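You operate a simulated robot arm through the tools that you are given. There is no shell and no other tool. Be economical: measure what you need, move in short steps, check, and stop when the job is done.

The job below is to be done with a simulated robot arm. You get a single attempt, and the scene is never put back.

JOB
Play the tone through the left test speaker alone.
Fine: bench amplifier on with its volume at 0, tone box on, MUTE off, input AUX, balance all the way to the left, then volume 2.

The check looks at the end state, three seconds after you hand in, the way a careful person would. Anything else that was tipped, shoved, dropped, spilled or broken makes it a failure.

ROBOT AND FRAMES
A 7-joint arm with a two-finger gripper, on a carriage that runs on a rail from [-903, 4] to [1477, -6] (x, y) and turns from -212 to 120 degrees about z. Base frame: it is fixed where the carriage stands at the start and does not move with it; the origin is on the floor, on the carriage's upright axis, x ahead of it, y to its left, z up. Units: mm, degrees, N and s.
Its first joint turns from -149.0 to 149.0 degrees. Places, roughly: balance knob of the bench amplifier [900, -600, 900]; balance knob of the floor amplifier [700, 600, 100]; bench amplifier [900, -800, 900]; black plug of the left test speake (3x2x5 cm) [800, -1000, 1000]; black plug of the right test speak (3x2x5 cm) [700, -1000, 1000]; input knob of the bench amplifier [900, -600, 900]; input knob of the floor amplifier [700, 600, 100]; mute switch of the bench amplifier [800, -600, 900]; mute switch of the floor amplifier [700, 600, 100]; power switch of the bench amplifier [1100, -600, 900]; power switch of the floor amplifier [400, 600, 100]; power switch of the power amplifier [-700, 1100, 100]; red plug of the left test speaker (3x2x5 cm) [900, -1000, 1000]; red plug of the right test speaker (3x2x5 cm) [800, -1000, 1000]; tone box switch [700, -900, 900]; volume knob of the bench amplifier [700, -600, 900]. Payload 2.45 kg.
Tool frame: the origin (TCP) lies between the finger pads and is the grasp point; the fingertips stand 26 mm ahead of it; z points along the fingers, y is the line along which they close. Largest opening 96 mm; the body of the gripper starts 69 mm behind the TCP.
Orientation is told as [roll, pitch, yaw] about the base's x, y, z axes, in that order, counted from this pose: with the fingers straight down and closing along the base's y, the tool's x points along the base's -x, its y along +y and its z along -z.

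CONTROLS
- The arm moves only by the tool move_arm. Its argument "steps" is a list of rows, each a list of 3 entries, a list of its own where there are three numbers: the turn, a rotation vector about the tool's x, y, z in degrees, then the shift along the tool's x, y, z in m, then the gripper command, from -1 (shut) to 1 (fully open), values between in proportion. In form: [[[ax, ay, az], [x, y, z], hand], ...]. A call has 1 to 12 rows; each row is the pose to reach, as a shift and turn from the pose commanded when the call began, along the tool's axes at that moment. A row lasts 0.2 s, in which the tool goes at most 50 mm and 8.6 degrees; a call with a longer step from one row to the next is refused whole, and so is a gripper value outside its range. Where a pose cannot be reached the arm comes as near as it can. A force on the tool above 60 N (or 10 N above the force at the start of the call, whichever is more), or a blocked arm, ends the call early, and 0.2 s more pass. Each finger halts on what it meets, pressing with about 33 N; the grip force reading is that of the motor and also rises with nothing between the fingers. The clock runs only during rows and for 0.2 s after the last one: add rows that repeat a pose to give the fingers time. The reply holds the time, the measured pose of the TCP, the force on the tool along the base axes, the opening and the grip force, in the units named above and with some noise, with the torque about the TCP (base axes, N m) and any sound that the robot's microphone picked up.
- Cameras (640 x 400 px; columns grow to the right, rows downward): "scene" is now at [26, 98.3, 1586.8]; the picture's right is [-0.65, -0.76, 0.00], its down [-0.29, 0.25, -0.93] and it looks along [0.70, -0.60, -0.38] (base axes); focal length 271 px, centre (320, 200). "wrist" rides on the gripper at [82, 3, -98] in the tool frame; the picture's right is [-0.04, 1.00, 0.00], its down [-0.73, -0.03, -0.68] and it looks along [-0.68, -0.03, 0.73] (tool axes); focal length 256 px, centre (320, 200). There is no depth. A picture from a camera that has moved, and an enlarged one, comes with that camera's place and axes in the base frame and with its lens. The place of the scene camera against the robot may be out by one fixed shift of up to 18 mm in any direction.
- get_image(camera): a new picture of that camera. The clock stands still meanwhile.
- raise_lower(by): slides the trunk up (or, below 0, down) by that many mm; the arm and the scene camera ride with it, the base frame stays. It gives what a move gives, with no picture.
- steer(legs): drives the robot by 1 to 6 legs, each [ahead, left, turn to the left] in mm, mm and degrees, along the robot's own axes; the way and the turn of a leg run together, so that a leg with both is an arc; at most 1500 mm and 180 degrees a leg. The arm and the cameras ride along, it lands a little off, and it stops where it bumps. It keeps to its track: a leg is cut to what the track allows. It gives what a move gives.
- head_to(pan, tilt): turns the head with the scene camera to pan (to the left, within 155 degrees either way) and tilt (down, from -29 to 69), counted from straight ahead of the robot. It gives what a move gives.
- inspect(camera, box): a new picture of the part [left, top, right, bottom] of that camera's present view, enlarged. The clock stands still meanwhile.
- hand_in(): hands the job in; it is judged then, once.

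Work in short steps. Places have to be worked out from the pictures, the camera data and where the tool is seen: move nearer, look again, correct. Check each grasp and each placing, and mend what went wrong. You have 120 turns and 78 pictures in all, those below and enlarged ones among them. Open the gripper and draw the arm clear of the work before you hand the job in, unless the task says otherwise; then end with one line.

The tools are called after ">>>" as a command line: name --argument value ..., lists and objects as JSON in quotes. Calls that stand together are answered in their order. move_arm: Moves the arm, as the interface text tells. Its arguments: {"type":"object","properties":{"steps":{"type":"array","items":{"type":"array"}}},"required":["steps"]} The other tools are called the same way: raise_lower (by) slides the trunk up or down; steer (legs) drives the base; head_to (pan, tilt) turns the head that bears the scene camera; get_image (camera) takes a picture; inspect (camera, box) takes an enlarged picture of a part of a camera's view; hand_in () hands the job in.

At the start:

```text
t: 0.0
ee_pos: [871.7, -275.2, 1193.4]
orientation: [0.0, 0.1, 0.0]
ft_force: [-0.5, 0.4, -0.6]
moment: [0.01, 0.02, 0.01]
finger_gap: 95.8
grasp_force: 0.0
trunk travel left (down, up): [-550.0, 160.0]
robot x, y, heading: [0.3, -1.7, -0.1]
head pan, tilt: [-40.6, 22.3]
```

scene: 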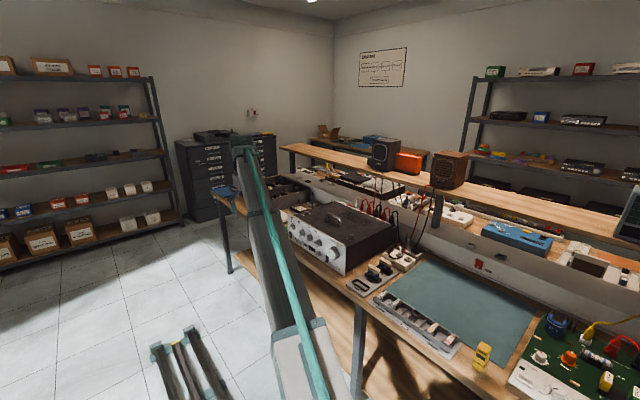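
wrist: 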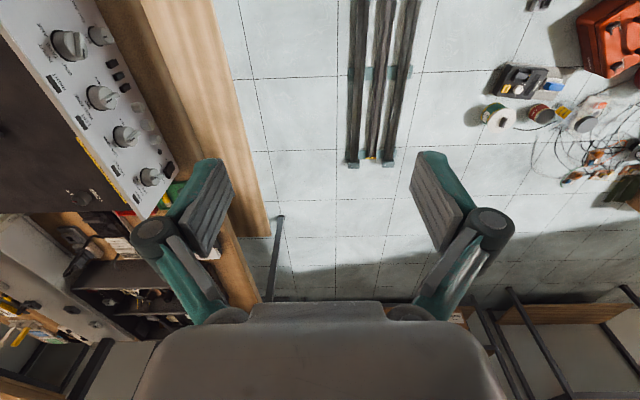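

The bench amplifier is visible at the centre. I'll enlarge the amplifier and the chart on the wall.

>>> inspect --camera "scene" --box '[270, 180, 430, 290]'

>>> inspect --camera "scene" --box '[350, 40, 416, 92]'

>>> inspect --camera "wrist" --box '[0, 0, 220, 220]'

```text
3.64 times, centred on (350, 235) of scene
camera zoom: at [26.0, 98.3, 1586.8], right [-0.65, -0.76, 0.0], down [-0.29, 0.25, -0.93], along [0.7, -0.6, -0.38], focal length 984 px, centre (211, 73)
```

zoom: 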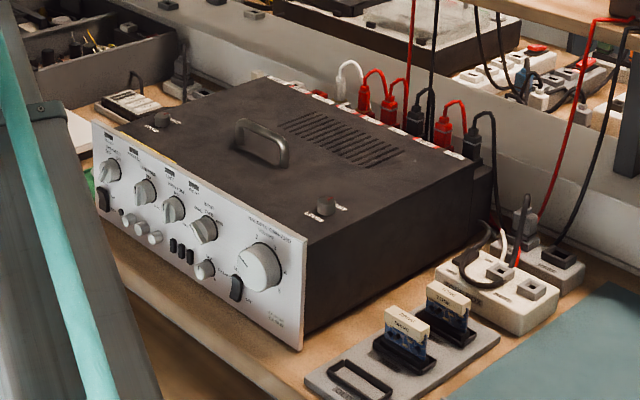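

```text
7.69 times, centred on (383, 66) of scene
camera zoom: at [26.0, 98.3, 1586.8], right [-0.65, -0.76, 0.0], down [-0.29, 0.25, -0.93], along [0.7, -0.6, -0.38], focal length 2082 px, centre (-165, 1231)
```

zoom: 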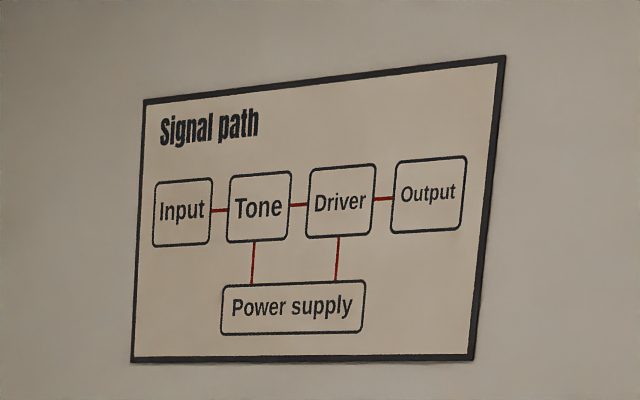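

```text
1.82 times, centred on (110, 110) of wrist
camera zoom: at [788.6, -271.9, 1291.4], right [0.04, 1.0, 0.0], down [0.73, -0.03, 0.68], along [0.68, -0.03, -0.73], focal length 465 px, centre (702, 364)
```

zoom: 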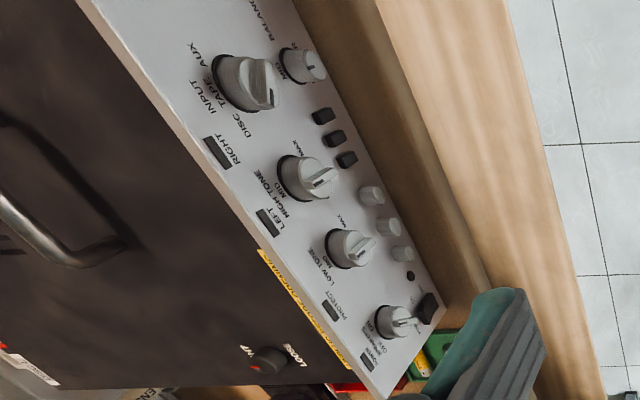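

The front panel faces +y, with the volume knob at the -x end and power at the +x end. I'll pull the arm in first, so it stays clear of the bench when the base turns.

>>> move_arm --steps '[[[0, 0, 0], [0.05, 0, 0], 1], [[0, 0, 0], [0.1, 0, 0], 1], [[0, 0, 0], [0.15, 0, 0], 1], [[0, 0, 0], [0.2, 0, 0], 1], [[0, 0, 0], [0.25, 0, 0], 1], [[0, 0, 0], [0.3, 0, 0], 1], [[0, 0, 0], [0.35, 0, 0], 1]]'

```text
t: 1.6
ee_pos: [550.3, -287.7, 1129.7]
orientation: [-1.5, -2.4, 0.1]
ft_force: [-0.6, -0.6, 0.8]
moment: [-0.02, 0.0, -0.02]
finger_gap: 95.7
grasp_force: 0.0
out of reach, approached as far as the arm can: row 3, 4, 5, 6, 7
trunk travel left (down, up): [-550.0, 160.0]
robot x, y, heading: [3.0, -3.4, 0.2]
head pan, tilt: [-40.6, 22.3]
```

The arm is now pulled in to about 620 mm radius and stays above the amplifier height. Next I drive along the rail to x≈950 and turn to face the bench.

>>> steer --legs '[[950, 0, 0], [0, 0, -90]]'

>>> head_to --pan 0 --tilt 40

>>> get_image --camera "scene"

>>> get_image --camera "wrist"

```text
t: 10.4
ee_pos: [629.9, -543.1, 1131.2]
orientation: [-1.5, -2.4, -92.4]
ft_force: [-0.6, -0.6, -0.3]
moment: [-0.01, 0.01, -0.01]
finger_gap: 96.2
grasp_force: 0.0
trunk travel left (down, up): [-550.0, 160.0]
robot x, y, heading: [942.3, -6.3, -92.6]
head pan, tilt: [-40.6, 22.3]
```

```text
t: 11.5
ee_pos: [631.4, -544.0, 1130.8]
orientation: [-1.3, -2.4, -92.3]
ft_force: [0.2, 0.3, 0.8]
moment: [0.02, -0.01, -0.03]
finger_gap: 95.9
grasp_force: 0.1
trunk travel left (down, up): [-550.0, 160.0]
robot x, y, heading: [942.6, -5.0, -92.6]
head pan, tilt: [0.0, 40.0]
```

```text
72 pictures are left
camera scene: at [1110.8, -62.0, 1559.2], right [-1.0, 0.04, 0.0], down [0.03, 0.64, -0.77], along [-0.03, -0.77, -0.64], focal length 271 px, centre (320, 200)
```

scene: 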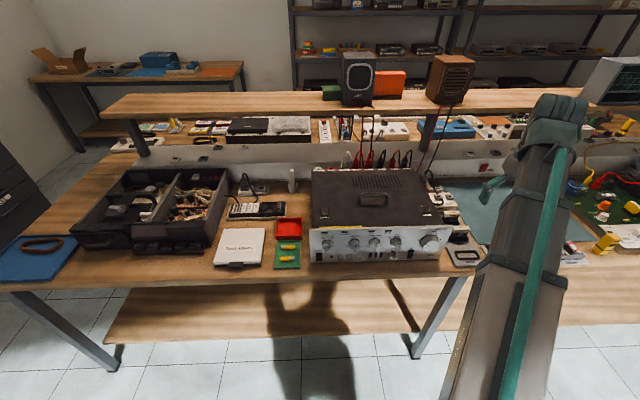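

```text
71 pictures are left
camera wrist: at [638.9, -459.6, 1224.4], right [1.0, -0.08, -0.02], down [-0.04, -0.7, 0.71], along [-0.07, -0.71, -0.7], focal length 256 px, centre (320, 200)
```

wrist: 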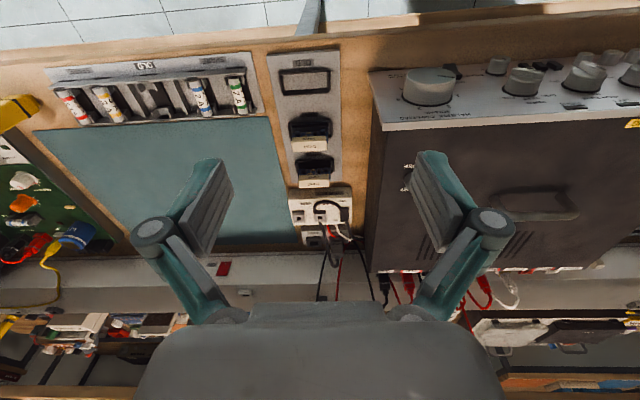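

The whole amplifier is in view now. I'll enlarge the front panel, the speaker terminals and the tone box.

>>> inspect --camera "scene" --box '[300, 215, 460, 275]'

>>> inspect --camera "scene" --box '[310, 50, 490, 190]'

>>> inspect --camera "wrist" --box '[260, 40, 420, 260]'

```text
4.00 times, centred on (380, 245) of scene
camera zoom: at [1110.8, -62.0, 1559.2], right [-1.0, 0.04, 0.0], down [0.03, 0.64, -0.77], along [-0.03, -0.77, -0.64], focal length 1083 px, centre (80, 20)
```

zoom: 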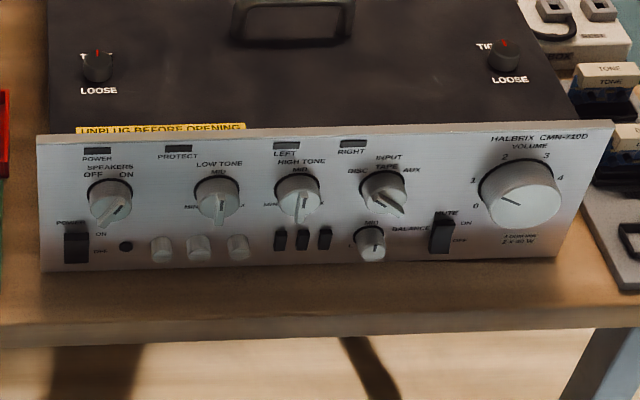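

```text
2.86 times, centred on (400, 120) of scene
camera zoom: at [1110.8, -62.0, 1559.2], right [-1.0, 0.04, 0.0], down [0.03, 0.64, -0.77], along [-0.03, -0.77, -0.64], focal length 773 px, centre (91, 429)
```

zoom: 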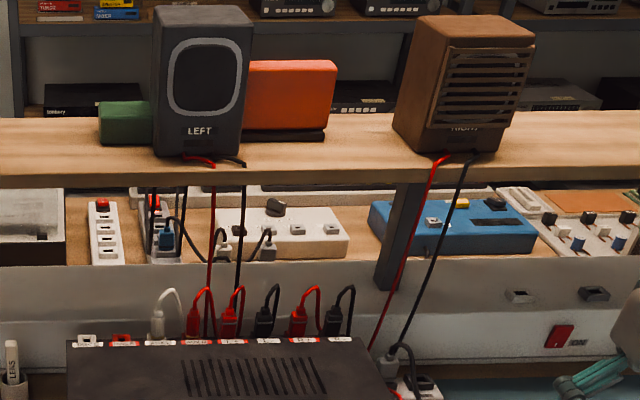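

```text
1.82 times, centred on (340, 150) of wrist
camera zoom: at [638.9, -459.6, 1224.4], right [1.0, -0.08, -0.02], down [-0.04, -0.7, 0.71], along [-0.07, -0.71, -0.7], focal length 465 px, centre (284, 291)
```

zoom: 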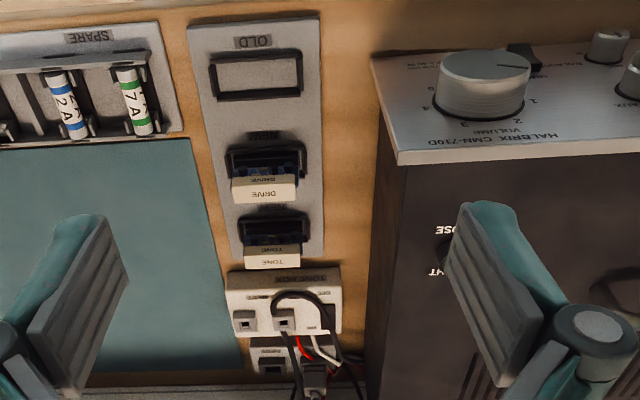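

The power, input, balance, mute and volume controls are all readable. I'll roll the hand 180° about its own axis, so the wrist camera ends up on top once the tool is tilted horizontal.

>>> move_arm --steps '[[[0, 0, 8.5], [0, 0, 0], 1], [[0, 0, 17], [0, 0, 0], 1], [[0, 0, 25.5], [0, 0, 0], 1], [[0, 0, 34], [0, 0, 0], 1], [[0, 0, 42.5], [0, 0, 0], 1], [[0, 0, 51], [0, 0, 0], 1], [[0, 0, 59.5], [0, 0, 0], 1], [[0, 0, 68], [0, 0, 0], 1], [[0, 0, 76.5], [0, 0, 0], 1], [[0, 0, 85], [0, 0, 0], 1], [[0, 0, 90], [0, 0, 0], 1]]'

```text
t: 13.9
ee_pos: [630.9, -543.8, 1130.7]
orientation: [2.4, -1.4, 177.6]
ft_force: [0.1, -0.2, -0.3]
moment: [-0.01, 0.0, -0.01]
finger_gap: 96.0
grasp_force: 0.1
trunk travel left (down, up): [-550.0, 160.0]
robot x, y, heading: [939.5, -1.2, -92.0]
head pan, tilt: [0.0, 40.0]
```

The first 90° went through; I'll continue with the second 90°.

>>> move_arm --steps '[[[0, 0, 8.5], [0, 0, 0], 1], [[0, 0, 17], [0, 0, 0], 1], [[0, 0, 25.5], [0, 0, 0], 1], [[0, 0, 34], [0, 0, 0], 1], [[0, 0, 42.5], [0, 0, 0], 1], [[0, 0, 51], [0, 0, 0], 1], [[0, 0, 59.5], [0, 0, 0], 1], [[0, 0, 68], [0, 0, 0], 1], [[0, 0, 76.5], [0, 0, 0], 1], [[0, 0, 85], [0, 0, 0], 1], [[0, 0, 92], [0, 0, 0], 1]]'

```text
t: 16.3
ee_pos: [630.6, -544.1, 1129.4]
orientation: [1.3, 2.4, 85.6]
ft_force: [-0.5, -1.2, -0.1]
moment: [-0.01, 0.0, -0.01]
finger_gap: 96.0
grasp_force: 0.1
trunk travel left (down, up): [-550.0, 160.0]
robot x, y, heading: [944.5, -5.6, -92.2]
head pan, tilt: [0.0, 40.0]
```

The hand is rolled. Now I'll tilt it forward towards the panel about tool y, moving it back a little at the same time.

>>> move_arm --steps '[[[0, 8, 0], [0, 0, 0], 1], [[0, 16, 0], [0, 0, 0], 1], [[0, 24, 0], [0, 0, 0], 1], [[0, 32, 0], [0, 0, 0], 1], [[0, 40, 0], [0, 0, 0], 1], [[0, 48, 0], [0, 0, 0], 1], [[0, 56, 0], [0, 0, 0], 1], [[0, 64, 0], [0, 0, 0], 1], [[0, 72, 0], [0, 0, 0], 1], [[0, 80, 0], [0, 0, 0], 1], [[0, 88, 0], [0, 0, 0], 1]]'

>>> get_image --camera "wrist"

```text
t: 18.7
ee_pos: [587.5, -581.8, 1142.0]
orientation: [111.3, 88.6, -163.1]
ft_force: [0.8, 0.7, 0.6]
moment: [0.0, 0.03, -0.01]
finger_gap: 95.8
grasp_force: 0.0
out of reach, approached as far as the arm can: row 8, 9, 10, 11
trunk travel left (down, up): [-550.0, 160.0]
robot x, y, heading: [941.1, -4.1, -92.3]
head pan, tilt: [0.0, 40.0]
```

```text
67 pictures are left
camera wrist: at [592.4, -482.9, 1222.5], right [-1.0, 0.08, -0.02], down [0.06, 0.67, -0.74], along [-0.04, -0.74, -0.67], focal length 256 px, centre (320, 200)
```

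wrist: 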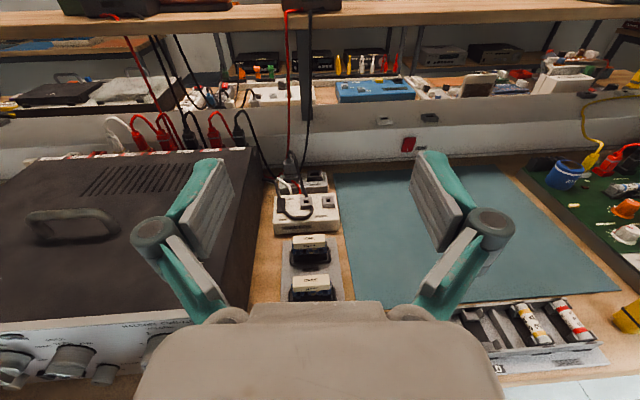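

The tool tilts fine, but near-side reach is limited, so the robot has to stand to the side of its target. I'll drive the base towards +x so the arm works with a lateral offset.

>>> steer --legs '[[0, 270, 2]]'

>>> move_arm --steps '[[[0, 0, 0], [0, 0, -0.02], 1], [[0, 0, 0], [0, 0, -0.04], 1]]'

>>> get_image --camera "wrist"

```text
t: 20.6
ee_pos: [876.5, -594.5, 1142.4]
orientation: [107.9, 88.5, -164.7]
ft_force: [-0.9, 0.3, -1.0]
moment: [0.0, 0.0, -0.01]
finger_gap: 96.1
grasp_force: 0.1
trunk travel left (down, up): [-550.0, 160.0]
robot x, y, heading: [1213.3, -1.3, -90.3]
head pan, tilt: [0.0, 40.0]
```

```text
t: 21.2
ee_pos: [860.9, -574.7, 1146.6]
orientation: [106.6, 88.6, -165.6]
ft_force: [0.6, -0.1, -0.3]
moment: [0.0, 0.0, 0.0]
finger_gap: 96.0
grasp_force: 0.2
out of reach, approached as far as the arm can: row 1, 2
trunk travel left (down, up): [-550.0, 160.0]
robot x, y, heading: [1212.5, -3.6, -90.4]
head pan, tilt: [0.0, 40.0]
```

```text
66 pictures are left
camera wrist: at [863.0, -478.1, 1228.1], right [-1.0, 0.04, -0.02], down [0.04, 0.67, -0.74], along [-0.02, -0.74, -0.67], focal length 256 px, centre (320, 200)
```

wrist: 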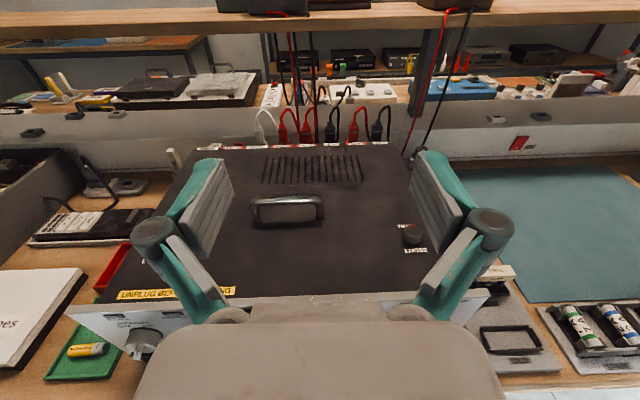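

The tool z axis points along -y within about 2°. I'll shift the base another 120 mm and then move the hand sideways and back, so it hangs in front of the panel plane.

>>> steer --legs '[[0, 130, 0]]'

>>> move_arm --steps '[[[0, 0, 0], [0, 0.04, 0], 1], [[0, 0, 0], [0, 0.08, 0], 1], [[0, 0, 0], [0, 0.12, -0.02], 1], [[0, 0, 0], [0, 0.15, -0.04], 1], [[0, 0, 0], [0, 0.17, -0.07], 1], [[0, 0, 0], [0, 0.17, -0.1], 1]]'

```text
t: 22.5
ee_pos: [994.4, -576.0, 1148.6]
orientation: [106.8, 88.5, -165.3]
ft_force: [0.9, 0.6, -0.4]
moment: [0.0, 0.0, -0.01]
finger_gap: 95.8
grasp_force: 0.1
trunk travel left (down, up): [-550.0, 160.0]
robot x, y, heading: [1340.7, -9.3, -90.3]
head pan, tilt: [0.0, 40.0]
```

```text
t: 23.9
ee_pos: [826.4, -469.5, 1149.8]
orientation: [107.2, 88.6, -165.0]
ft_force: [0.3, 0.2, 0.4]
moment: [0.0, 0.03, -0.01]
finger_gap: 96.1
grasp_force: 0.1
trunk travel left (down, up): [-550.0, 160.0]
robot x, y, heading: [1340.8, -8.9, -90.0]
head pan, tilt: [0.0, 40.0]
```

The hand is now in front of the panel plane. I'll lower the trunk and look at the panel.

>>> raise_lower --by -160

>>> get_image --camera "wrist"

>>> head_to --pan -40 --tilt 40

>>> get_image --camera "scene"

```text
t: 25.7
ee_pos: [826.9, -470.0, 989.7]
orientation: [107.1, 88.8, -165.2]
ft_force: [0.9, 1.0, -0.4]
moment: [0.01, 0.01, 0.03]
finger_gap: 95.9
grasp_force: 0.0
trunk travel left (down, up): [-390.0, 320.0]
robot x, y, heading: [1339.3, -7.0, -90.1]
head pan, tilt: [0.0, 40.0]
```

```text
65 pictures are left
camera wrist: at [828.4, -371.5, 1070.2], right [-1.0, 0.04, -0.02], down [0.04, 0.67, -0.74], along [-0.02, -0.74, -0.67], focal length 256 px, centre (320, 200)
```

wrist: 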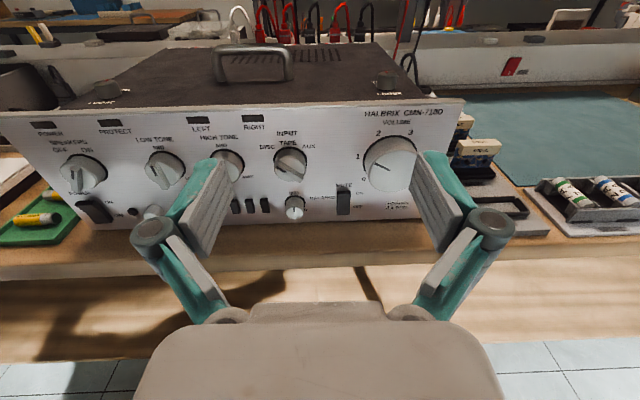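

```text
t: 26.8
ee_pos: [827.4, -470.5, 989.4]
orientation: [107.0, 88.7, -165.2]
ft_force: [-0.7, -0.1, -0.9]
moment: [-0.01, 0.02, 0.02]
finger_gap: 96.0
grasp_force: 0.0
trunk travel left (down, up): [-390.0, 320.0]
robot x, y, heading: [1340.9, -6.0, -90.2]
head pan, tilt: [-40.0, 40.0]
```

```text
64 pictures are left
camera scene: at [1457.8, -37.4, 1399.1], right [-0.76, 0.65, 0.0], down [0.42, 0.49, -0.77], along [-0.5, -0.58, -0.64], focal length 271 px, centre (320, 200)
```

scene: 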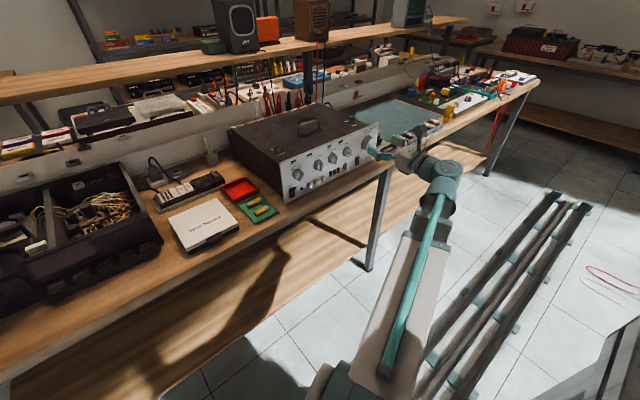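

Good view of the panel. I'll enlarge both halves to read the knob pointers and switches.

>>> inspect --camera "wrist" --box '[230, 90, 430, 230]'

>>> inspect --camera "wrist" --box '[20, 100, 220, 240]'

```text
2.86 times, centred on (330, 160) of wrist
camera zoom: at [828.4, -371.6, 1070.2], right [-1.0, 0.04, -0.02], down [0.04, 0.67, -0.74], along [-0.02, -0.74, -0.67], focal length 731 px, centre (291, 314)
```

zoom: 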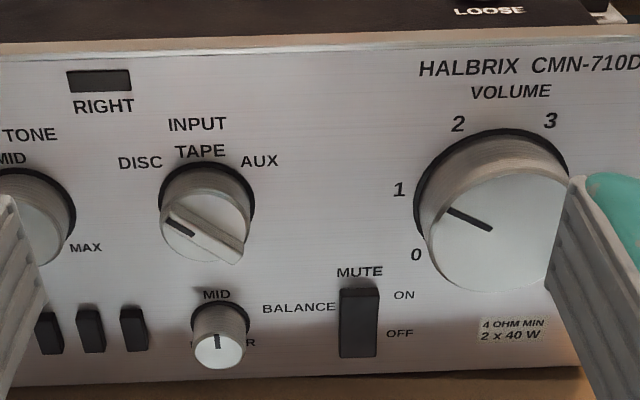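

```text
2.86 times, centred on (120, 170) of wrist
camera zoom: at [828.4, -371.6, 1070.2], right [-1.0, 0.04, -0.02], down [0.04, 0.67, -0.74], along [-0.02, -0.74, -0.67], focal length 731 px, centre (891, 286)
```

zoom: 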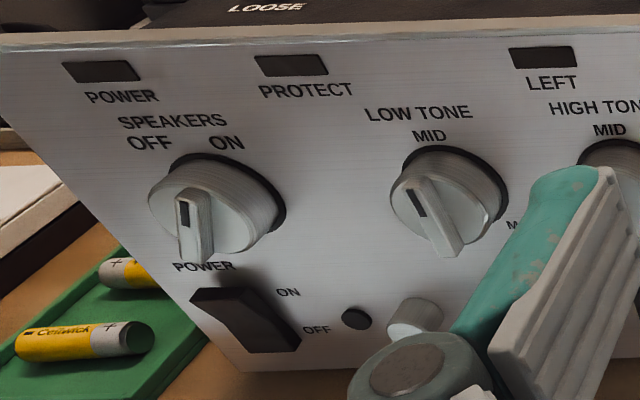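

Readings: volume is at about 1.4, input at DISC, balance at mid, speakers ON and power off. Triangulating two views puts the volume knob axis at x≈748, z≈920 and the panel at y≈-599. I'll move the hand in front of the volume knob, stopping short, and look again.

>>> move_arm --steps '[[[0, 0, 0], [-0.02, 0.02, 0], 1], [[0, 0, 0], [-0.04, 0.04, 0], 1], [[0, 0, 0], [-0.055, 0.06, 0.02], 1], [[0, 0, 0], [-0.07, 0.077, 0.04], 1], [[0, 0, 0], [-0.07, 0.077, 0.06], 1]]'

>>> get_image --camera "wrist"

```text
t: 28.0
ee_pos: [746.0, -527.3, 920.7]
orientation: [107.5, 88.6, -164.8]
ft_force: [0.6, 0.0, 0.2]
moment: [-0.03, 0.0, -0.02]
finger_gap: 96.0
grasp_force: 0.1
trunk travel left (down, up): [-390.0, 320.0]
robot x, y, heading: [1341.2, -6.2, -90.1]
head pan, tilt: [-40.0, 40.0]
```

```text
61 pictures are left
camera wrist: at [747.8, -429.3, 1002.2], right [-1.0, 0.04, -0.02], down [0.04, 0.67, -0.74], along [-0.02, -0.74, -0.67], focal length 256 px, centre (320, 200)
```

wrist: 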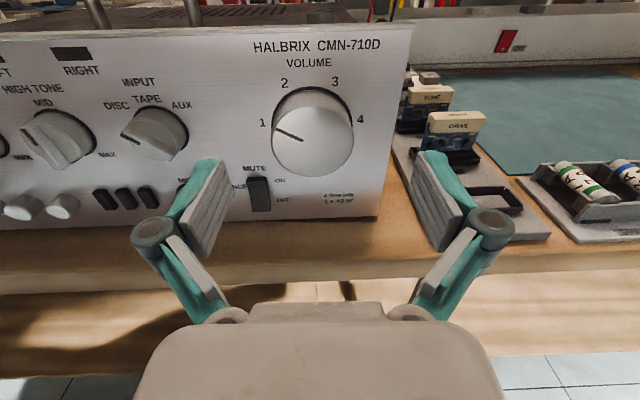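

The knob is well centred between the fingers, face at y≈-583. I'll straighten the yaw by 2.4°, advance to y≈-566 and close on the knob.

>>> move_arm --steps '[[[2.4, 0, 0], [0, -0.002, 0.01], 1], [[2.4, 0, 0], [0, -0.002, 0.025], 1], [[2.4, 0, 0], [0, -0.002, 0.038], 1], [[2.4, 0, 0], [0, -0.002, 0.038], 1]]'

>>> get_image --camera "wrist"

```text
t: 29.0
ee_pos: [746.6, -564.3, 923.3]
orientation: [104.3, 88.6, -165.5]
ft_force: [0.4, 0.0, -0.1]
moment: [-0.01, 0.02, 0.01]
finger_gap: 95.8
grasp_force: 0.1
trunk travel left (down, up): [-390.0, 320.0]
robot x, y, heading: [1341.4, -9.3, -90.4]
head pan, tilt: [-40.0, 40.0]
```

```text
60 pictures are left
camera wrist: at [744.5, -467.1, 1003.0], right [-1.0, 0.0, -0.02], down [0.01, 0.67, -0.74], along [0.01, -0.74, -0.67], focal length 256 px, centre (320, 200)
```

wrist: 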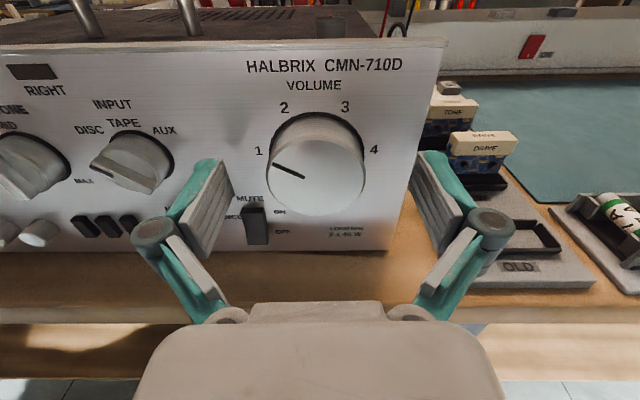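

The tips straddle the knob and clear the panel by about 9 mm. I'll go 4 mm further, 3 mm down, and close.

>>> move_arm --steps '[[[0, 0, 0], [-0.003, 0, 0.004], 1], [[0, 0, 0], [-0.003, 0, 0.004], 0.4], [[0, 0, 0], [-0.003, 0, 0.004], 0], [[0, 0, 0], [-0.003, 0, 0.004], -0.3], [[0, 0, 0], [-0.003, 0, 0.004], -0.3]]'

```text
t: 30.2
ee_pos: [748.9, -568.3, 920.1]
orientation: [105.4, 88.5, -164.2]
ft_force: [15.0, 6.0, -0.9]
moment: [-0.57, -0.03, 0.68]
finger_gap: 52.7
grasp_force: 45.4
trunk travel left (down, up): [-390.0, 320.0]
robot x, y, heading: [1346.2, -6.6, -90.2]
head pan, tilt: [-40.0, 40.0]
```

Gripped at 52.7 mm. I'll now turn the knob counter-clockwise towards 0, shifting 2 mm to relieve the side load.

>>> move_arm --steps '[[[0, 0, -8], [0, -0.002, 0], -0.3], [[0, 0, -16], [0, -0.002, 0], -0.3], [[0, 0, -24], [0, -0.002, 0], -0.3], [[0, 0, -32], [0, -0.002, 0], -0.3], [[0, 0, -40], [0, -0.002, 0], -0.3], [[0, 0, -48], [0, -0.002, 0], -0.3], [[0, 0, -56], [0, -0.002, 0], -0.3], [[0, 0, -64], [0, -0.002, 0], -0.3]]'

>>> get_image --camera "wrist"

```text
t: 32.0
ee_pos: [750.7, -568.3, 918.9]
orientation: [90.4, 24.5, -179.4]
ft_force: [23.0, 4.7, -7.5]
moment: [0.79, -0.01, 0.34]
finger_gap: 52.8
grasp_force: 45.1
trunk travel left (down, up): [-390.0, 320.0]
robot x, y, heading: [1344.4, -2.9, -90.1]
head pan, tilt: [-40.0, 40.0]
```

```text
59 pictures are left
camera wrist: at [822.6, -470.6, 954.7], right [-0.45, 0.0, 0.89], down [-0.66, 0.67, -0.33], along [-0.6, -0.74, -0.3], focal length 256 px, centre (320, 200)
```

wrist: 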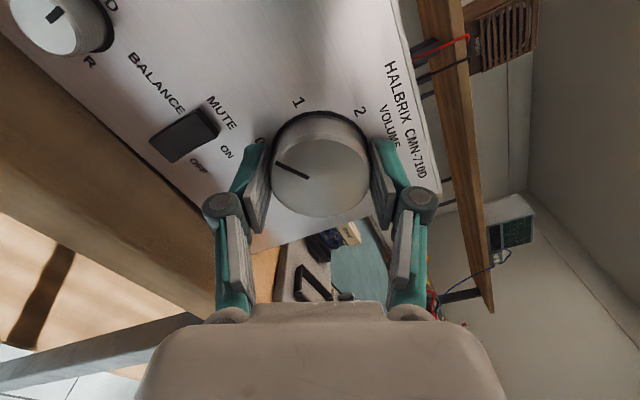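

The knob turned with the hand, and its pointer is now close to 0. I'll ease the side load and continue in small steps to the stop.

>>> move_arm --steps '[[[0, 0, -4], [0.002, -0.001, 0], -0.3], [[0, 0, -8], [0.002, -0.001, 0], -0.3], [[0, 0, -12], [0.002, -0.001, 0], -0.3]]'

>>> inspect --camera "wrist" --box '[210, 70, 430, 230]'

```text
t: 32.8
ee_pos: [752.1, -570.0, 918.9]
orientation: [90.2, 12.6, -179.6]
ft_force: [14.0, 6.0, -13.2]
moment: [0.6, -0.02, 1.31]
finger_gap: 52.9
grasp_force: 45.0
trunk travel left (down, up): [-390.0, 320.0]
robot x, y, heading: [1340.2, -4.1, -90.3]
head pan, tilt: [-40.0, 40.0]
```

```text
2.50 times, centred on (320, 150) of wrist
camera zoom: at [828.9, -470.8, 938.4], right [-0.26, 0.0, 0.97], down [-0.71, 0.67, -0.19], along [-0.65, -0.74, -0.17], focal length 640 px, centre (320, 325)
```

zoom: 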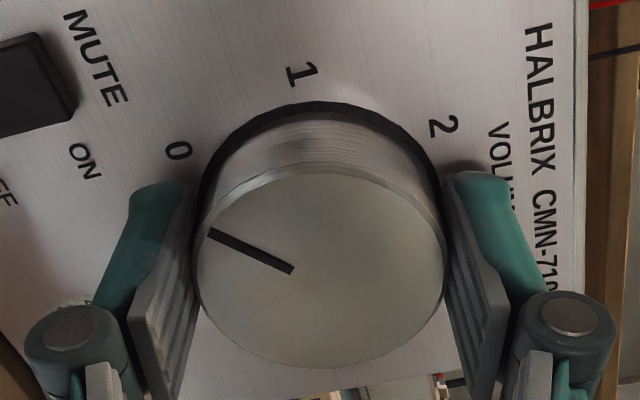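

The pointer is nearly at 0, perhaps 5° short. I'll turn a little more and watch the torque for the stop.

>>> move_arm --steps '[[[0, 0, -3], [0, 0, 0], -0.3], [[0, 0, -6], [0, 0, 0], -0.3], [[0, 0, -6], [0, 0, 0], -0.3]]'

>>> inspect --camera "wrist" --box '[210, 70, 430, 230]'

```text
t: 33.6
ee_pos: [751.1, -570.1, 918.1]
orientation: [90.2, 6.6, -179.8]
ft_force: [12.1, 7.2, -22.2]
moment: [0.5, -1.41, 0.4]
finger_gap: 53.6
grasp_force: 45.3
trunk travel left (down, up): [-390.0, 320.0]
robot x, y, heading: [1340.0, -3.2, -90.3]
head pan, tilt: [-40.0, 40.0]
```

```text
2.50 times, centred on (320, 150) of wrist
camera zoom: at [829.8, -471.4, 929.9], right [-0.16, 0.0, 0.99], down [-0.73, 0.68, -0.12], along [-0.67, -0.74, -0.1], focal length 640 px, centre (320, 325)
```

zoom: 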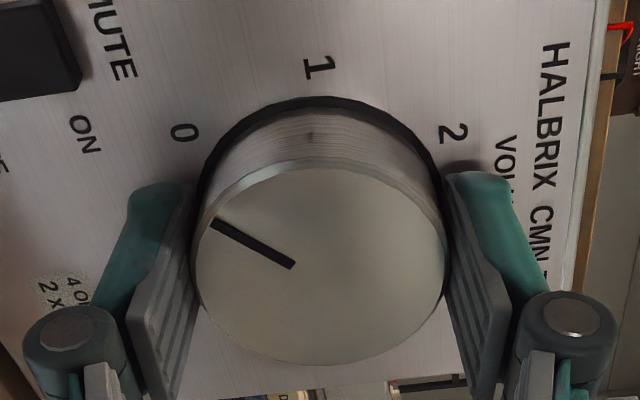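

The torque jumped to -1.4 N·m and the knob slipped in the fingers, so it is at its 0 stop. I'll release and back off.

>>> move_arm --steps '[[[0, 0, 2], [0, 0, 0], -0.2], [[0, 0, 2], [0, 0, 0], 0.4], [[0, 0, 2], [0, 0, 0], 0.8], [[0, 0, 2], [0, 0, 0], 0.8], [[0, 0, 2], [0, 0, -0.03], 0.8], [[0, 0, 2], [0, 0, -0.06], 0.8]]'

>>> get_image --camera "wrist"

```text
t: 35.0
ee_pos: [750.4, -507.9, 918.7]
orientation: [90.3, 8.7, -179.7]
ft_force: [0.1, -0.5, 0.9]
moment: [-0.01, 0.03, -0.01]
finger_gap: 86.8
grasp_force: 0.0
trunk travel left (down, up): [-390.0, 320.0]
robot x, y, heading: [1339.1, -5.7, -90.4]
head pan, tilt: [-40.0, 40.0]
```

```text
56 pictures are left
camera wrist: at [829.2, -411.0, 932.1], right [-0.19, 0.01, 0.98], down [-0.72, 0.68, -0.14], along [-0.66, -0.74, -0.13], focal length 256 px, centre (320, 200)
```

wrist: 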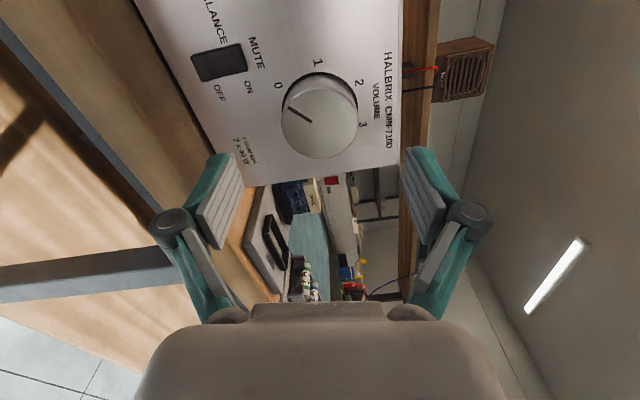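

Volume reads 0. Next is the power switch at about (1098, -600, 855). I'll close and back away, drive the base to the +x end, then yaw the hand and move across.

>>> move_arm --steps '[[[0, 0, 0], [0, 0, -0.03], 0.3], [[0, 0, 0], [0, 0, -0.05], -0.4], [[0, 0, 0], [0, 0, -0.05], -1]]'

>>> steer --legs '[[0, 132, 0]]'

>>> move_arm --steps '[[[1.5, 8, 0], [0, 0, 0], -1], [[3, 16, 0], [0, 0, 0], -1], [[4.75, 24.5, 0], [0, 0, 0], -1], [[4.75, 24.5, 0], [0.04, 0, 0], -1], [[4.75, 24.5, 0], [0.08, 0, 0], -1], [[4.75, 24.5, 0], [0.12, -0.02, 0], -1], [[4.75, 24.5, 0], [0.15, -0.035, 0], -1]]'

>>> get_image --camera "wrist"

```text
t: 35.8
ee_pos: [748.4, -457.7, 918.0]
orientation: [90.4, 8.6, -179.7]
ft_force: [-0.6, 1.2, -0.5]
moment: [-0.02, 0.01, 0.04]
finger_gap: 0.0
grasp_force: 16.9
trunk travel left (down, up): [-390.0, 320.0]
robot x, y, heading: [1344.2, -4.7, -90.5]
head pan, tilt: [-40.0, 40.0]
```

```text
t: 37.1
ee_pos: [879.8, -459.5, 917.5]
orientation: [90.4, 8.7, -179.7]
ft_force: [1.0, 0.1, -0.1]
moment: [0.0, 0.0, -0.03]
finger_gap: 0.0
grasp_force: 28.2
trunk travel left (down, up): [-390.0, 320.0]
robot x, y, heading: [1477.3, -4.7, -90.2]
head pan, tilt: [-40.0, 40.0]
```

```text
refused: row 3 steps farther than a row can; nothing moved
```

```text
55 pictures are left
camera wrist: at [958.1, -361.7, 932.7], right [-0.19, 0.01, 0.98], down [-0.72, 0.68, -0.14], along [-0.66, -0.74, -0.13], focal length 256 px, centre (320, 200)
```

wrist: 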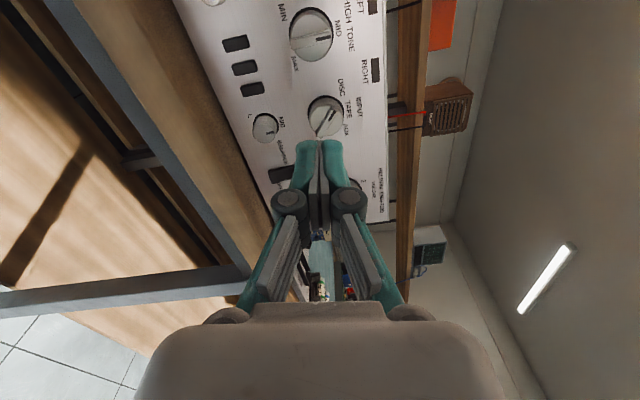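

One rotation step was too large, so I'll repeat the move with finer steps.

>>> move_arm --steps '[[[1.5, 7, 0], [0, 0, 0], -1], [[2.8, 14, 0], [0.02, 0, 0], -1], [[4, 20, 0], [0.05, 0, 0], -1], [[4.75, 24.5, 0], [0.08, 0, 0], -1], [[4.75, 24.5, 0], [0.12, -0.02, 0], -1], [[4.75, 24.5, 0], [0.16, -0.035, 0], -1], [[4.75, 24.5, 0], [0.195, -0.02, 0], -1]]'

>>> get_image --camera "wrist"

```text
t: 38.7
ee_pos: [1076.2, -458.8, 929.7]
orientation: [89.3, 8.7, -154.8]
ft_force: [-0.4, -0.1, 0.4]
moment: [-0.02, 0.0, 0.05]
finger_gap: 0.0
grasp_force: 29.0
trunk travel left (down, up): [-390.0, 320.0]
robot x, y, heading: [1472.5, -7.1, -90.2]
head pan, tilt: [-40.0, 40.0]
```

```text
54 pictures are left
camera wrist: at [1107.0, -336.4, 945.6], right [-0.17, -0.09, 0.98], down [-0.94, 0.31, -0.13], along [-0.29, -0.95, -0.14], focal length 256 px, centre (320, 200)
```

wrist: 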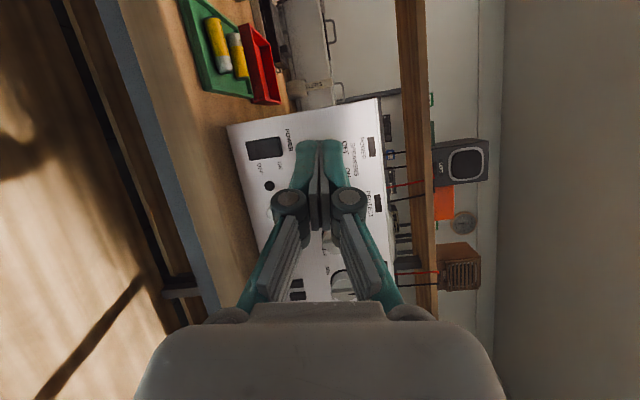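

The hand reaches here. The power switch comes out at about (1090, -602, 858). I'll zoom in to see which end of the rocker sticks out.

>>> inspect --camera "wrist" --box '[230, 115, 310, 205]'

```text
4.44 times, centred on (270, 160) of wrist
camera zoom: at [1107.0, -336.4, 945.6], right [-0.17, -0.09, 0.98], down [-0.94, 0.31, -0.13], along [-0.29, -0.95, -0.14], focal length 1138 px, centre (542, 378)
```

zoom: 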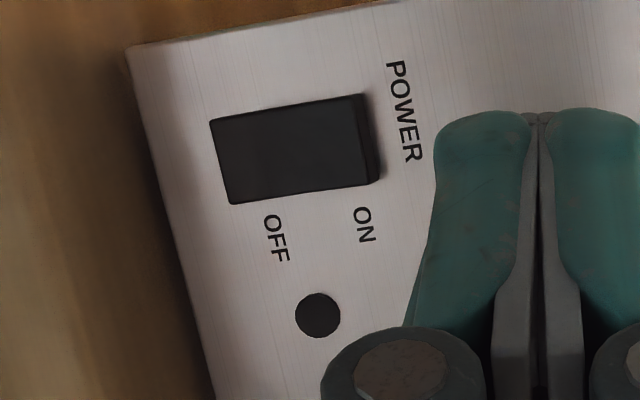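

The ON (upper) end sticks out, so the switch is off; the rocker spans z≈841–876 at x≈1090. I'll straighten the hand and place the closed tips in front of the upper half at z≈870.

>>> move_arm --steps '[[[0, 0, 0], [-0.01, -0.03, 0.01], -1], [[0, -5, -2], [-0.02, -0.055, 0.03], -1], [[-0.7, -11, -4], [-0.0237, -0.0553, 0.05], -1], [[-1.4, -16, -6], [-0.0237, -0.0553, 0.06], -1], [[-2, -21.5, -8.7], [-0.0237, -0.0553, 0.071], -1]]'

>>> get_image --camera "wrist"

```text
t: 39.9
ee_pos: [1091.9, -527.3, 870.0]
orientation: [89.9, -0.3, -176.5]
ft_force: [-0.7, 0.3, -0.5]
moment: [0.03, 0.05, 0.01]
finger_gap: 0.0
grasp_force: 28.7
trunk travel left (down, up): [-390.0, 320.0]
robot x, y, heading: [1470.2, -8.1, -90.1]
head pan, tilt: [-40.0, 40.0]
```

```text
52 pictures are left
camera wrist: at [1166.1, -425.5, 872.3], right [-0.04, -0.01, 1.0], down [-0.77, 0.63, -0.02], along [-0.63, -0.77, -0.03], focal length 256 px, centre (320, 200)
```

wrist: 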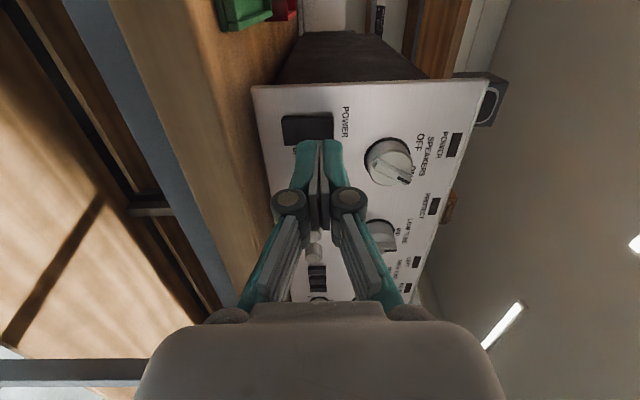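

The tips sit at z 870, in front of the rocker's upper half. I'll press in slowly in short steps and watch the force and sound.

>>> move_arm --steps '[[[0, 0, 0], [0, 0, 0.02], -1], [[0, 0, 0], [0, 0, 0.032], -1], [[0, 0, 0], [0, 0, 0.036], -1]]'

>>> move_arm --steps '[[[0, 0, 0], [0, 0, 0.003], -1], [[0, 0, 0], [0, 0, 0.005], -1]]'

```text
t: 40.7
ee_pos: [1094.6, -564.3, 870.1]
orientation: [89.8, -0.1, -176.4]
ft_force: [0.0, 2.0, 1.0]
moment: [-0.02, 0.02, -0.02]
finger_gap: 0.1
grasp_force: 29.1
trunk travel left (down, up): [-390.0, 320.0]
robot x, y, heading: [1474.7, -3.9, -89.9]
head pan, tilt: [-40.0, 40.0]
```

```text
t: 41.3
ee_pos: [1093.1, -567.0, 868.6]
orientation: [89.8, -0.2, -176.5]
ft_force: [1.6, 33.6, -3.8]
moment: [0.34, -0.05, -0.36]
finger_gap: 0.0
grasp_force: 27.8
trunk travel left (down, up): [-390.0, 320.0]
robot x, y, heading: [1472.2, -5.6, -90.3]
head pan, tilt: [-40.0, 40.0]
```

The force rose to 34 N. I'll back off slightly and check the rocker and the power lamp.

>>> move_arm --steps '[[[0, 0, 0], [0, 0, -0.02], -1], [[0, 0, 0], [0, 0, -0.05], -1]]'

>>> inspect --camera "wrist" --box '[240, 70, 500, 230]'

```text
t: 41.9
ee_pos: [1089.9, -520.3, 868.1]
orientation: [89.7, -0.2, -176.2]
ft_force: [0.1, 0.5, -0.8]
moment: [-0.02, 0.01, -0.01]
finger_gap: 0.0
grasp_force: 28.9
trunk travel left (down, up): [-390.0, 320.0]
robot x, y, heading: [1474.3, -1.5, -90.3]
head pan, tilt: [-40.0, 40.0]
```

```text
2.46 times, centred on (370, 150) of wrist
camera zoom: at [1163.5, -417.5, 871.6], right [-0.04, -0.01, 1.0], down [-0.78, 0.63, -0.02], along [-0.63, -0.78, -0.03], focal length 630 px, centre (197, 323)
```

zoom: 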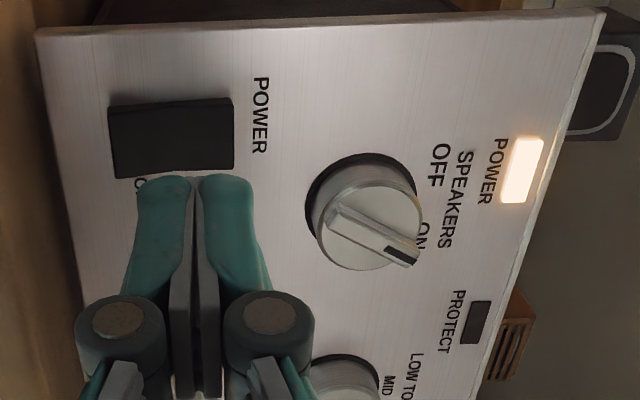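

The power lamp is lit and SPEAKERS is ON. Next is the tone box, so I'll retreat, raise the trunk and tilt the tool down.

>>> move_arm --steps '[[[0, 0, 0], [0, 0, -0.03], -1], [[0, 0, 0], [0, 0, -0.04], -1]]'

>>> raise_lower --by 280

>>> move_arm --steps '[[[8, 0, 0], [0, 0, 0], -1], [[16, 0, 0], [0, 0, 0], -1], [[24, 0, 0], [0, 0, 0], -1], [[32, 0, 0], [0, 0, 0], -1], [[40, 0, 0], [0, 0, 0], -1], [[48, 0, 0], [0, 0, 0], -1], [[56, 0, 0], [0, 0, 0], -1], [[64, 0, 0], [0, 0, 0], -1], [[72, 0, 0], [0, 0, 0], -1], [[80, 0, 0], [0, 0, 0], -1], [[88, 0, 0], [0, 0, 0], -1]]'

```text
t: 42.5
ee_pos: [1072.9, -492.7, 867.9]
orientation: [89.7, -0.3, -176.3]
ft_force: [0.7, -0.2, -0.2]
moment: [0.02, 0.02, -0.01]
finger_gap: 0.0
grasp_force: 28.8
out of reach, approached as far as the arm can: row 1, 2
trunk travel left (down, up): [-390.0, 320.0]
robot x, y, heading: [1472.3, -3.5, -90.3]
head pan, tilt: [-40.0, 40.0]
```

```text
t: 45.3
ee_pos: [1073.2, -492.4, 1148.8]
orientation: [89.7, -0.2, -176.3]
ft_force: [-0.4, 0.5, -0.3]
moment: [-0.02, 0.02, 0.03]
finger_gap: 0.2
grasp_force: 28.4
trunk travel left (down, up): [-670.0, 40.0]
robot x, y, heading: [1473.1, -4.8, -90.2]
head pan, tilt: [-40.0, 40.0]
```

```text
t: 47.7
ee_pos: [1072.6, -493.3, 1146.9]
orientation: [1.6, -0.2, -176.3]
ft_force: [0.0, 0.8, 0.0]
moment: [0.0, 0.01, -0.03]
finger_gap: 0.0
grasp_force: 28.3
trunk travel left (down, up): [-670.0, 40.0]
robot x, y, heading: [1475.0, -5.8, -90.1]
head pan, tilt: [-40.0, 40.0]
```

Now I'll roll -90° about the tool axis, so the camera is on the robot side, and then drive towards the tone box.

>>> move_arm --steps '[[[0, 0, -8.5], [0, 0, 0], -1], [[0, 0, -17], [0, 0, 0], -1], [[0, 0, -25.5], [0, 0, 0], -1], [[0, 0, -34], [0, 0, 0], -1], [[0, 0, -42.5], [0, 0, 0], -1], [[0, 0, -51], [0, 0, 0], -1], [[0, 0, -59.5], [0, 0, 0], -1], [[0, 0, -68], [0, 0, 0], -1], [[0, 0, -76.5], [0, 0, 0], -1], [[0, 0, -85], [0, 0, 0], -1], [[0, 0, -93], [0, 0, 0], -1]]'

>>> steer --legs '[[0, -500, 0]]'

>>> get_image --camera "wrist"

```text
t: 50.1
ee_pos: [1073.9, -493.0, 1147.9]
orientation: [-0.3, -1.6, -83.2]
ft_force: [0.1, -0.7, -0.2]
moment: [0.0, -0.03, -0.01]
finger_gap: 0.3
grasp_force: 29.0
trunk travel left (down, up): [-670.0, 40.0]
robot x, y, heading: [1472.5, -10.0, -90.4]
head pan, tilt: [-40.0, 40.0]
```

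```text
t: 53.0
ee_pos: [574.4, -488.6, 1148.7]
orientation: [-0.4, -1.8, -83.7]
ft_force: [-0.3, -0.2, 0.9]
moment: [0.01, 0.0, 0.01]
finger_gap: 0.0
grasp_force: 29.1
trunk travel left (down, up): [-670.0, 40.0]
robot x, y, heading: [979.5, -4.4, -90.4]
head pan, tilt: [-40.0, 40.0]
```

```text
50 pictures are left
camera wrist: at [569.0, -405.0, 1242.5], right [1.0, 0.07, 0.0], down [0.05, -0.71, 0.7], along [0.05, -0.7, -0.71], focal length 256 px, centre (320, 200)
```

wrist: 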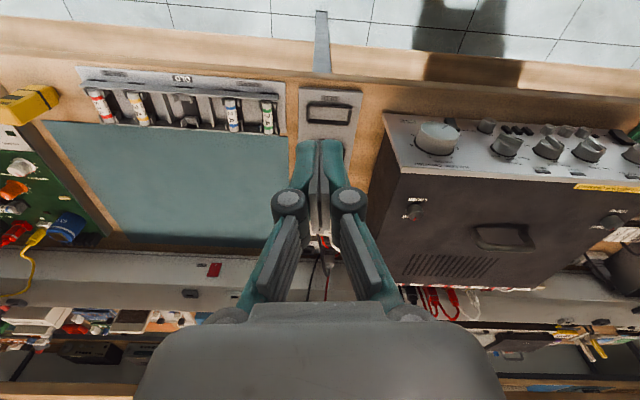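

The tone box is hidden behind the fingers. I'll move the hand forward over the bench at this height to see it.

>>> move_arm --steps '[[[0, 0, 0], [-0.045, 0, 0], -1], [[0, 0, 0], [-0.09, 0, 0], -1], [[0, 0, 0], [-0.135, 0, 0], -1], [[0, 0, 0], [-0.18, 0, 0], -1], [[0, 0, 0], [-0.22, -0.005, 0], -1], [[0, 0, 0], [-0.26, -0.01, 0], -1]]'

>>> get_image --camera "wrist"

```text
t: 54.4
ee_pos: [594.5, -750.8, 1153.5]
orientation: [-0.3, -1.7, -83.7]
ft_force: [-0.5, -0.5, 0.2]
moment: [-0.01, 0.03, -0.02]
finger_gap: 0.1
grasp_force: 28.6
trunk travel left (down, up): [-670.0, 40.0]
robot x, y, heading: [978.3, -4.5, -90.5]
head pan, tilt: [-40.0, 40.0]
```

```text
49 pictures are left
camera wrist: at [589.0, -667.6, 1249.3], right [1.0, 0.07, 0.0], down [0.05, -0.71, 0.7], along [0.05, -0.7, -0.71], focal length 256 px, centre (320, 200)
```

wrist: 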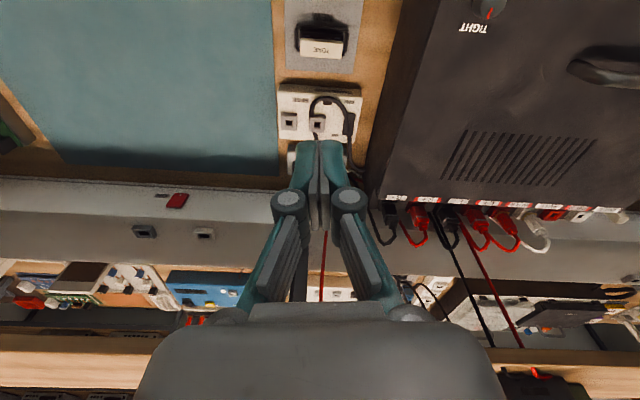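

>>> inspect --camera "wrist" --box '[265, 75, 375, 150]'

>>> inspect --camera "wrist" --box '[370, 180, 640, 260]'

```text
5.33 times, centred on (320, 112) of wrist
camera zoom: at [589.0, -667.6, 1249.3], right [1.0, 0.07, 0.0], down [0.05, -0.71, 0.7], along [0.05, -0.7, -0.71], focal length 1365 px, centre (320, 667)
```

zoom: 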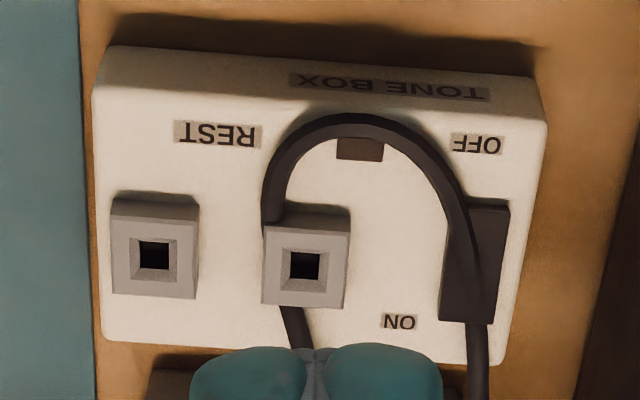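

```text
2.37 times, centred on (505, 220) of wrist
camera zoom: at [589.0, -667.6, 1249.3], right [1.0, 0.07, 0.0], down [0.05, -0.71, 0.7], along [0.05, -0.7, -0.71], focal length 607 px, centre (-118, 153)
```

zoom: 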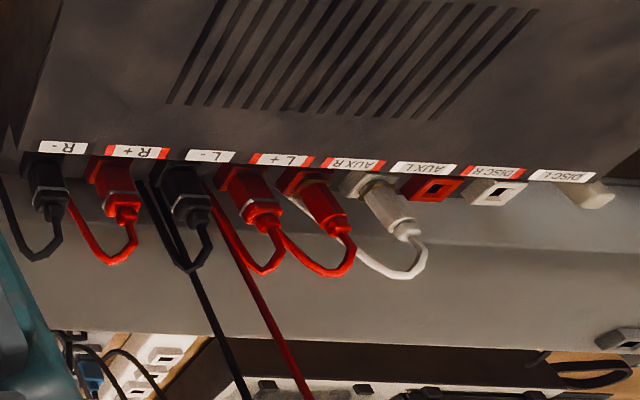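

The back-panel plugs match their labels: L+, L-, R+, R-, AUX L and AUX R. On the tone box, the ON/OFF rocker has a black cord arching over it or nearby. I'll take a closer look from a different angle.

>>> move_arm --steps '[[[0, 0, 0], [0.035, -0.03, 0.02], -1], [[0, 0, 0], [0.05, -0.06, 0.05], -1], [[0, 0, 0], [0.05, -0.08, 0.09], -1], [[0, 0, 0], [0.05, -0.08, 0.12], -1]]'

>>> get_image --camera "wrist"

```text
refused: row 1 steps farther than a row can; nothing moved
```

```text
46 pictures are left
camera wrist: at [589.0, -667.6, 1249.3], right [1.0, 0.07, 0.0], down [0.05, -0.71, 0.7], along [0.05, -0.7, -0.71], focal length 256 px, centre (320, 200)
```

wrist: 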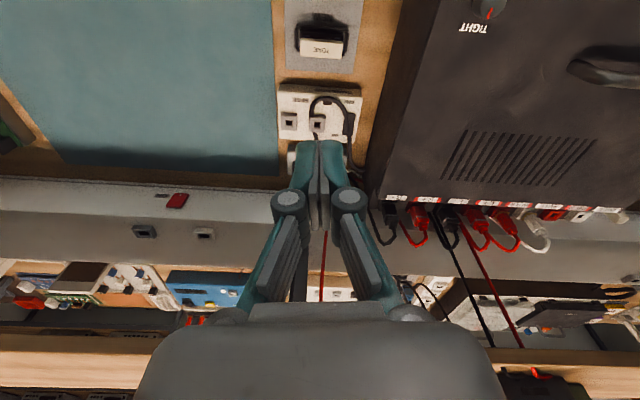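

That step was a little too long, so I'll repeat it with smaller steps.

>>> move_arm --steps '[[[0, 0, 0], [0.025, -0.02, 0.02], -1], [[0, 0, 0], [0.045, -0.045, 0.045], -1], [[0, 0, 0], [0.05, -0.07, 0.08], -1], [[0, 0, 0], [0.05, -0.09, 0.12], -1]]'

>>> inspect --camera "wrist" --box '[340, 60, 500, 170]'

```text
t: 55.4
ee_pos: [500.2, -713.5, 1032.9]
orientation: [-0.3, -1.7, -83.6]
ft_force: [0.2, 0.2, -1.0]
moment: [0.01, -0.02, -0.02]
finger_gap: 0.0
grasp_force: 28.5
trunk travel left (down, up): [-670.0, 40.0]
robot x, y, heading: [978.4, -4.0, -90.6]
head pan, tilt: [-40.0, 40.0]
```

```text
3.64 times, centred on (420, 115) of wrist
camera zoom: at [493.3, -630.3, 1128.7], right [1.0, 0.07, 0.0], down [0.05, -0.71, 0.7], along [0.05, -0.7, -0.71], focal length 931 px, centre (-44, 509)
```

zoom: 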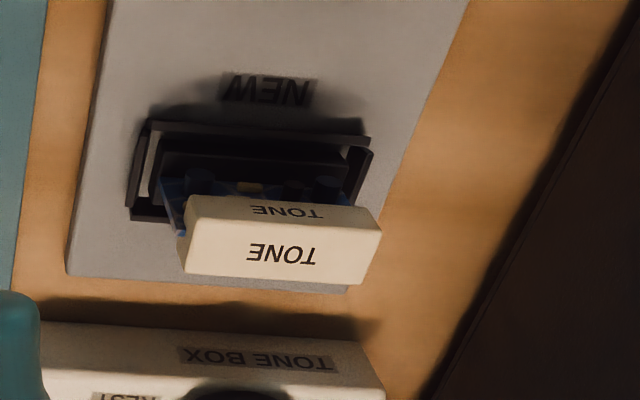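

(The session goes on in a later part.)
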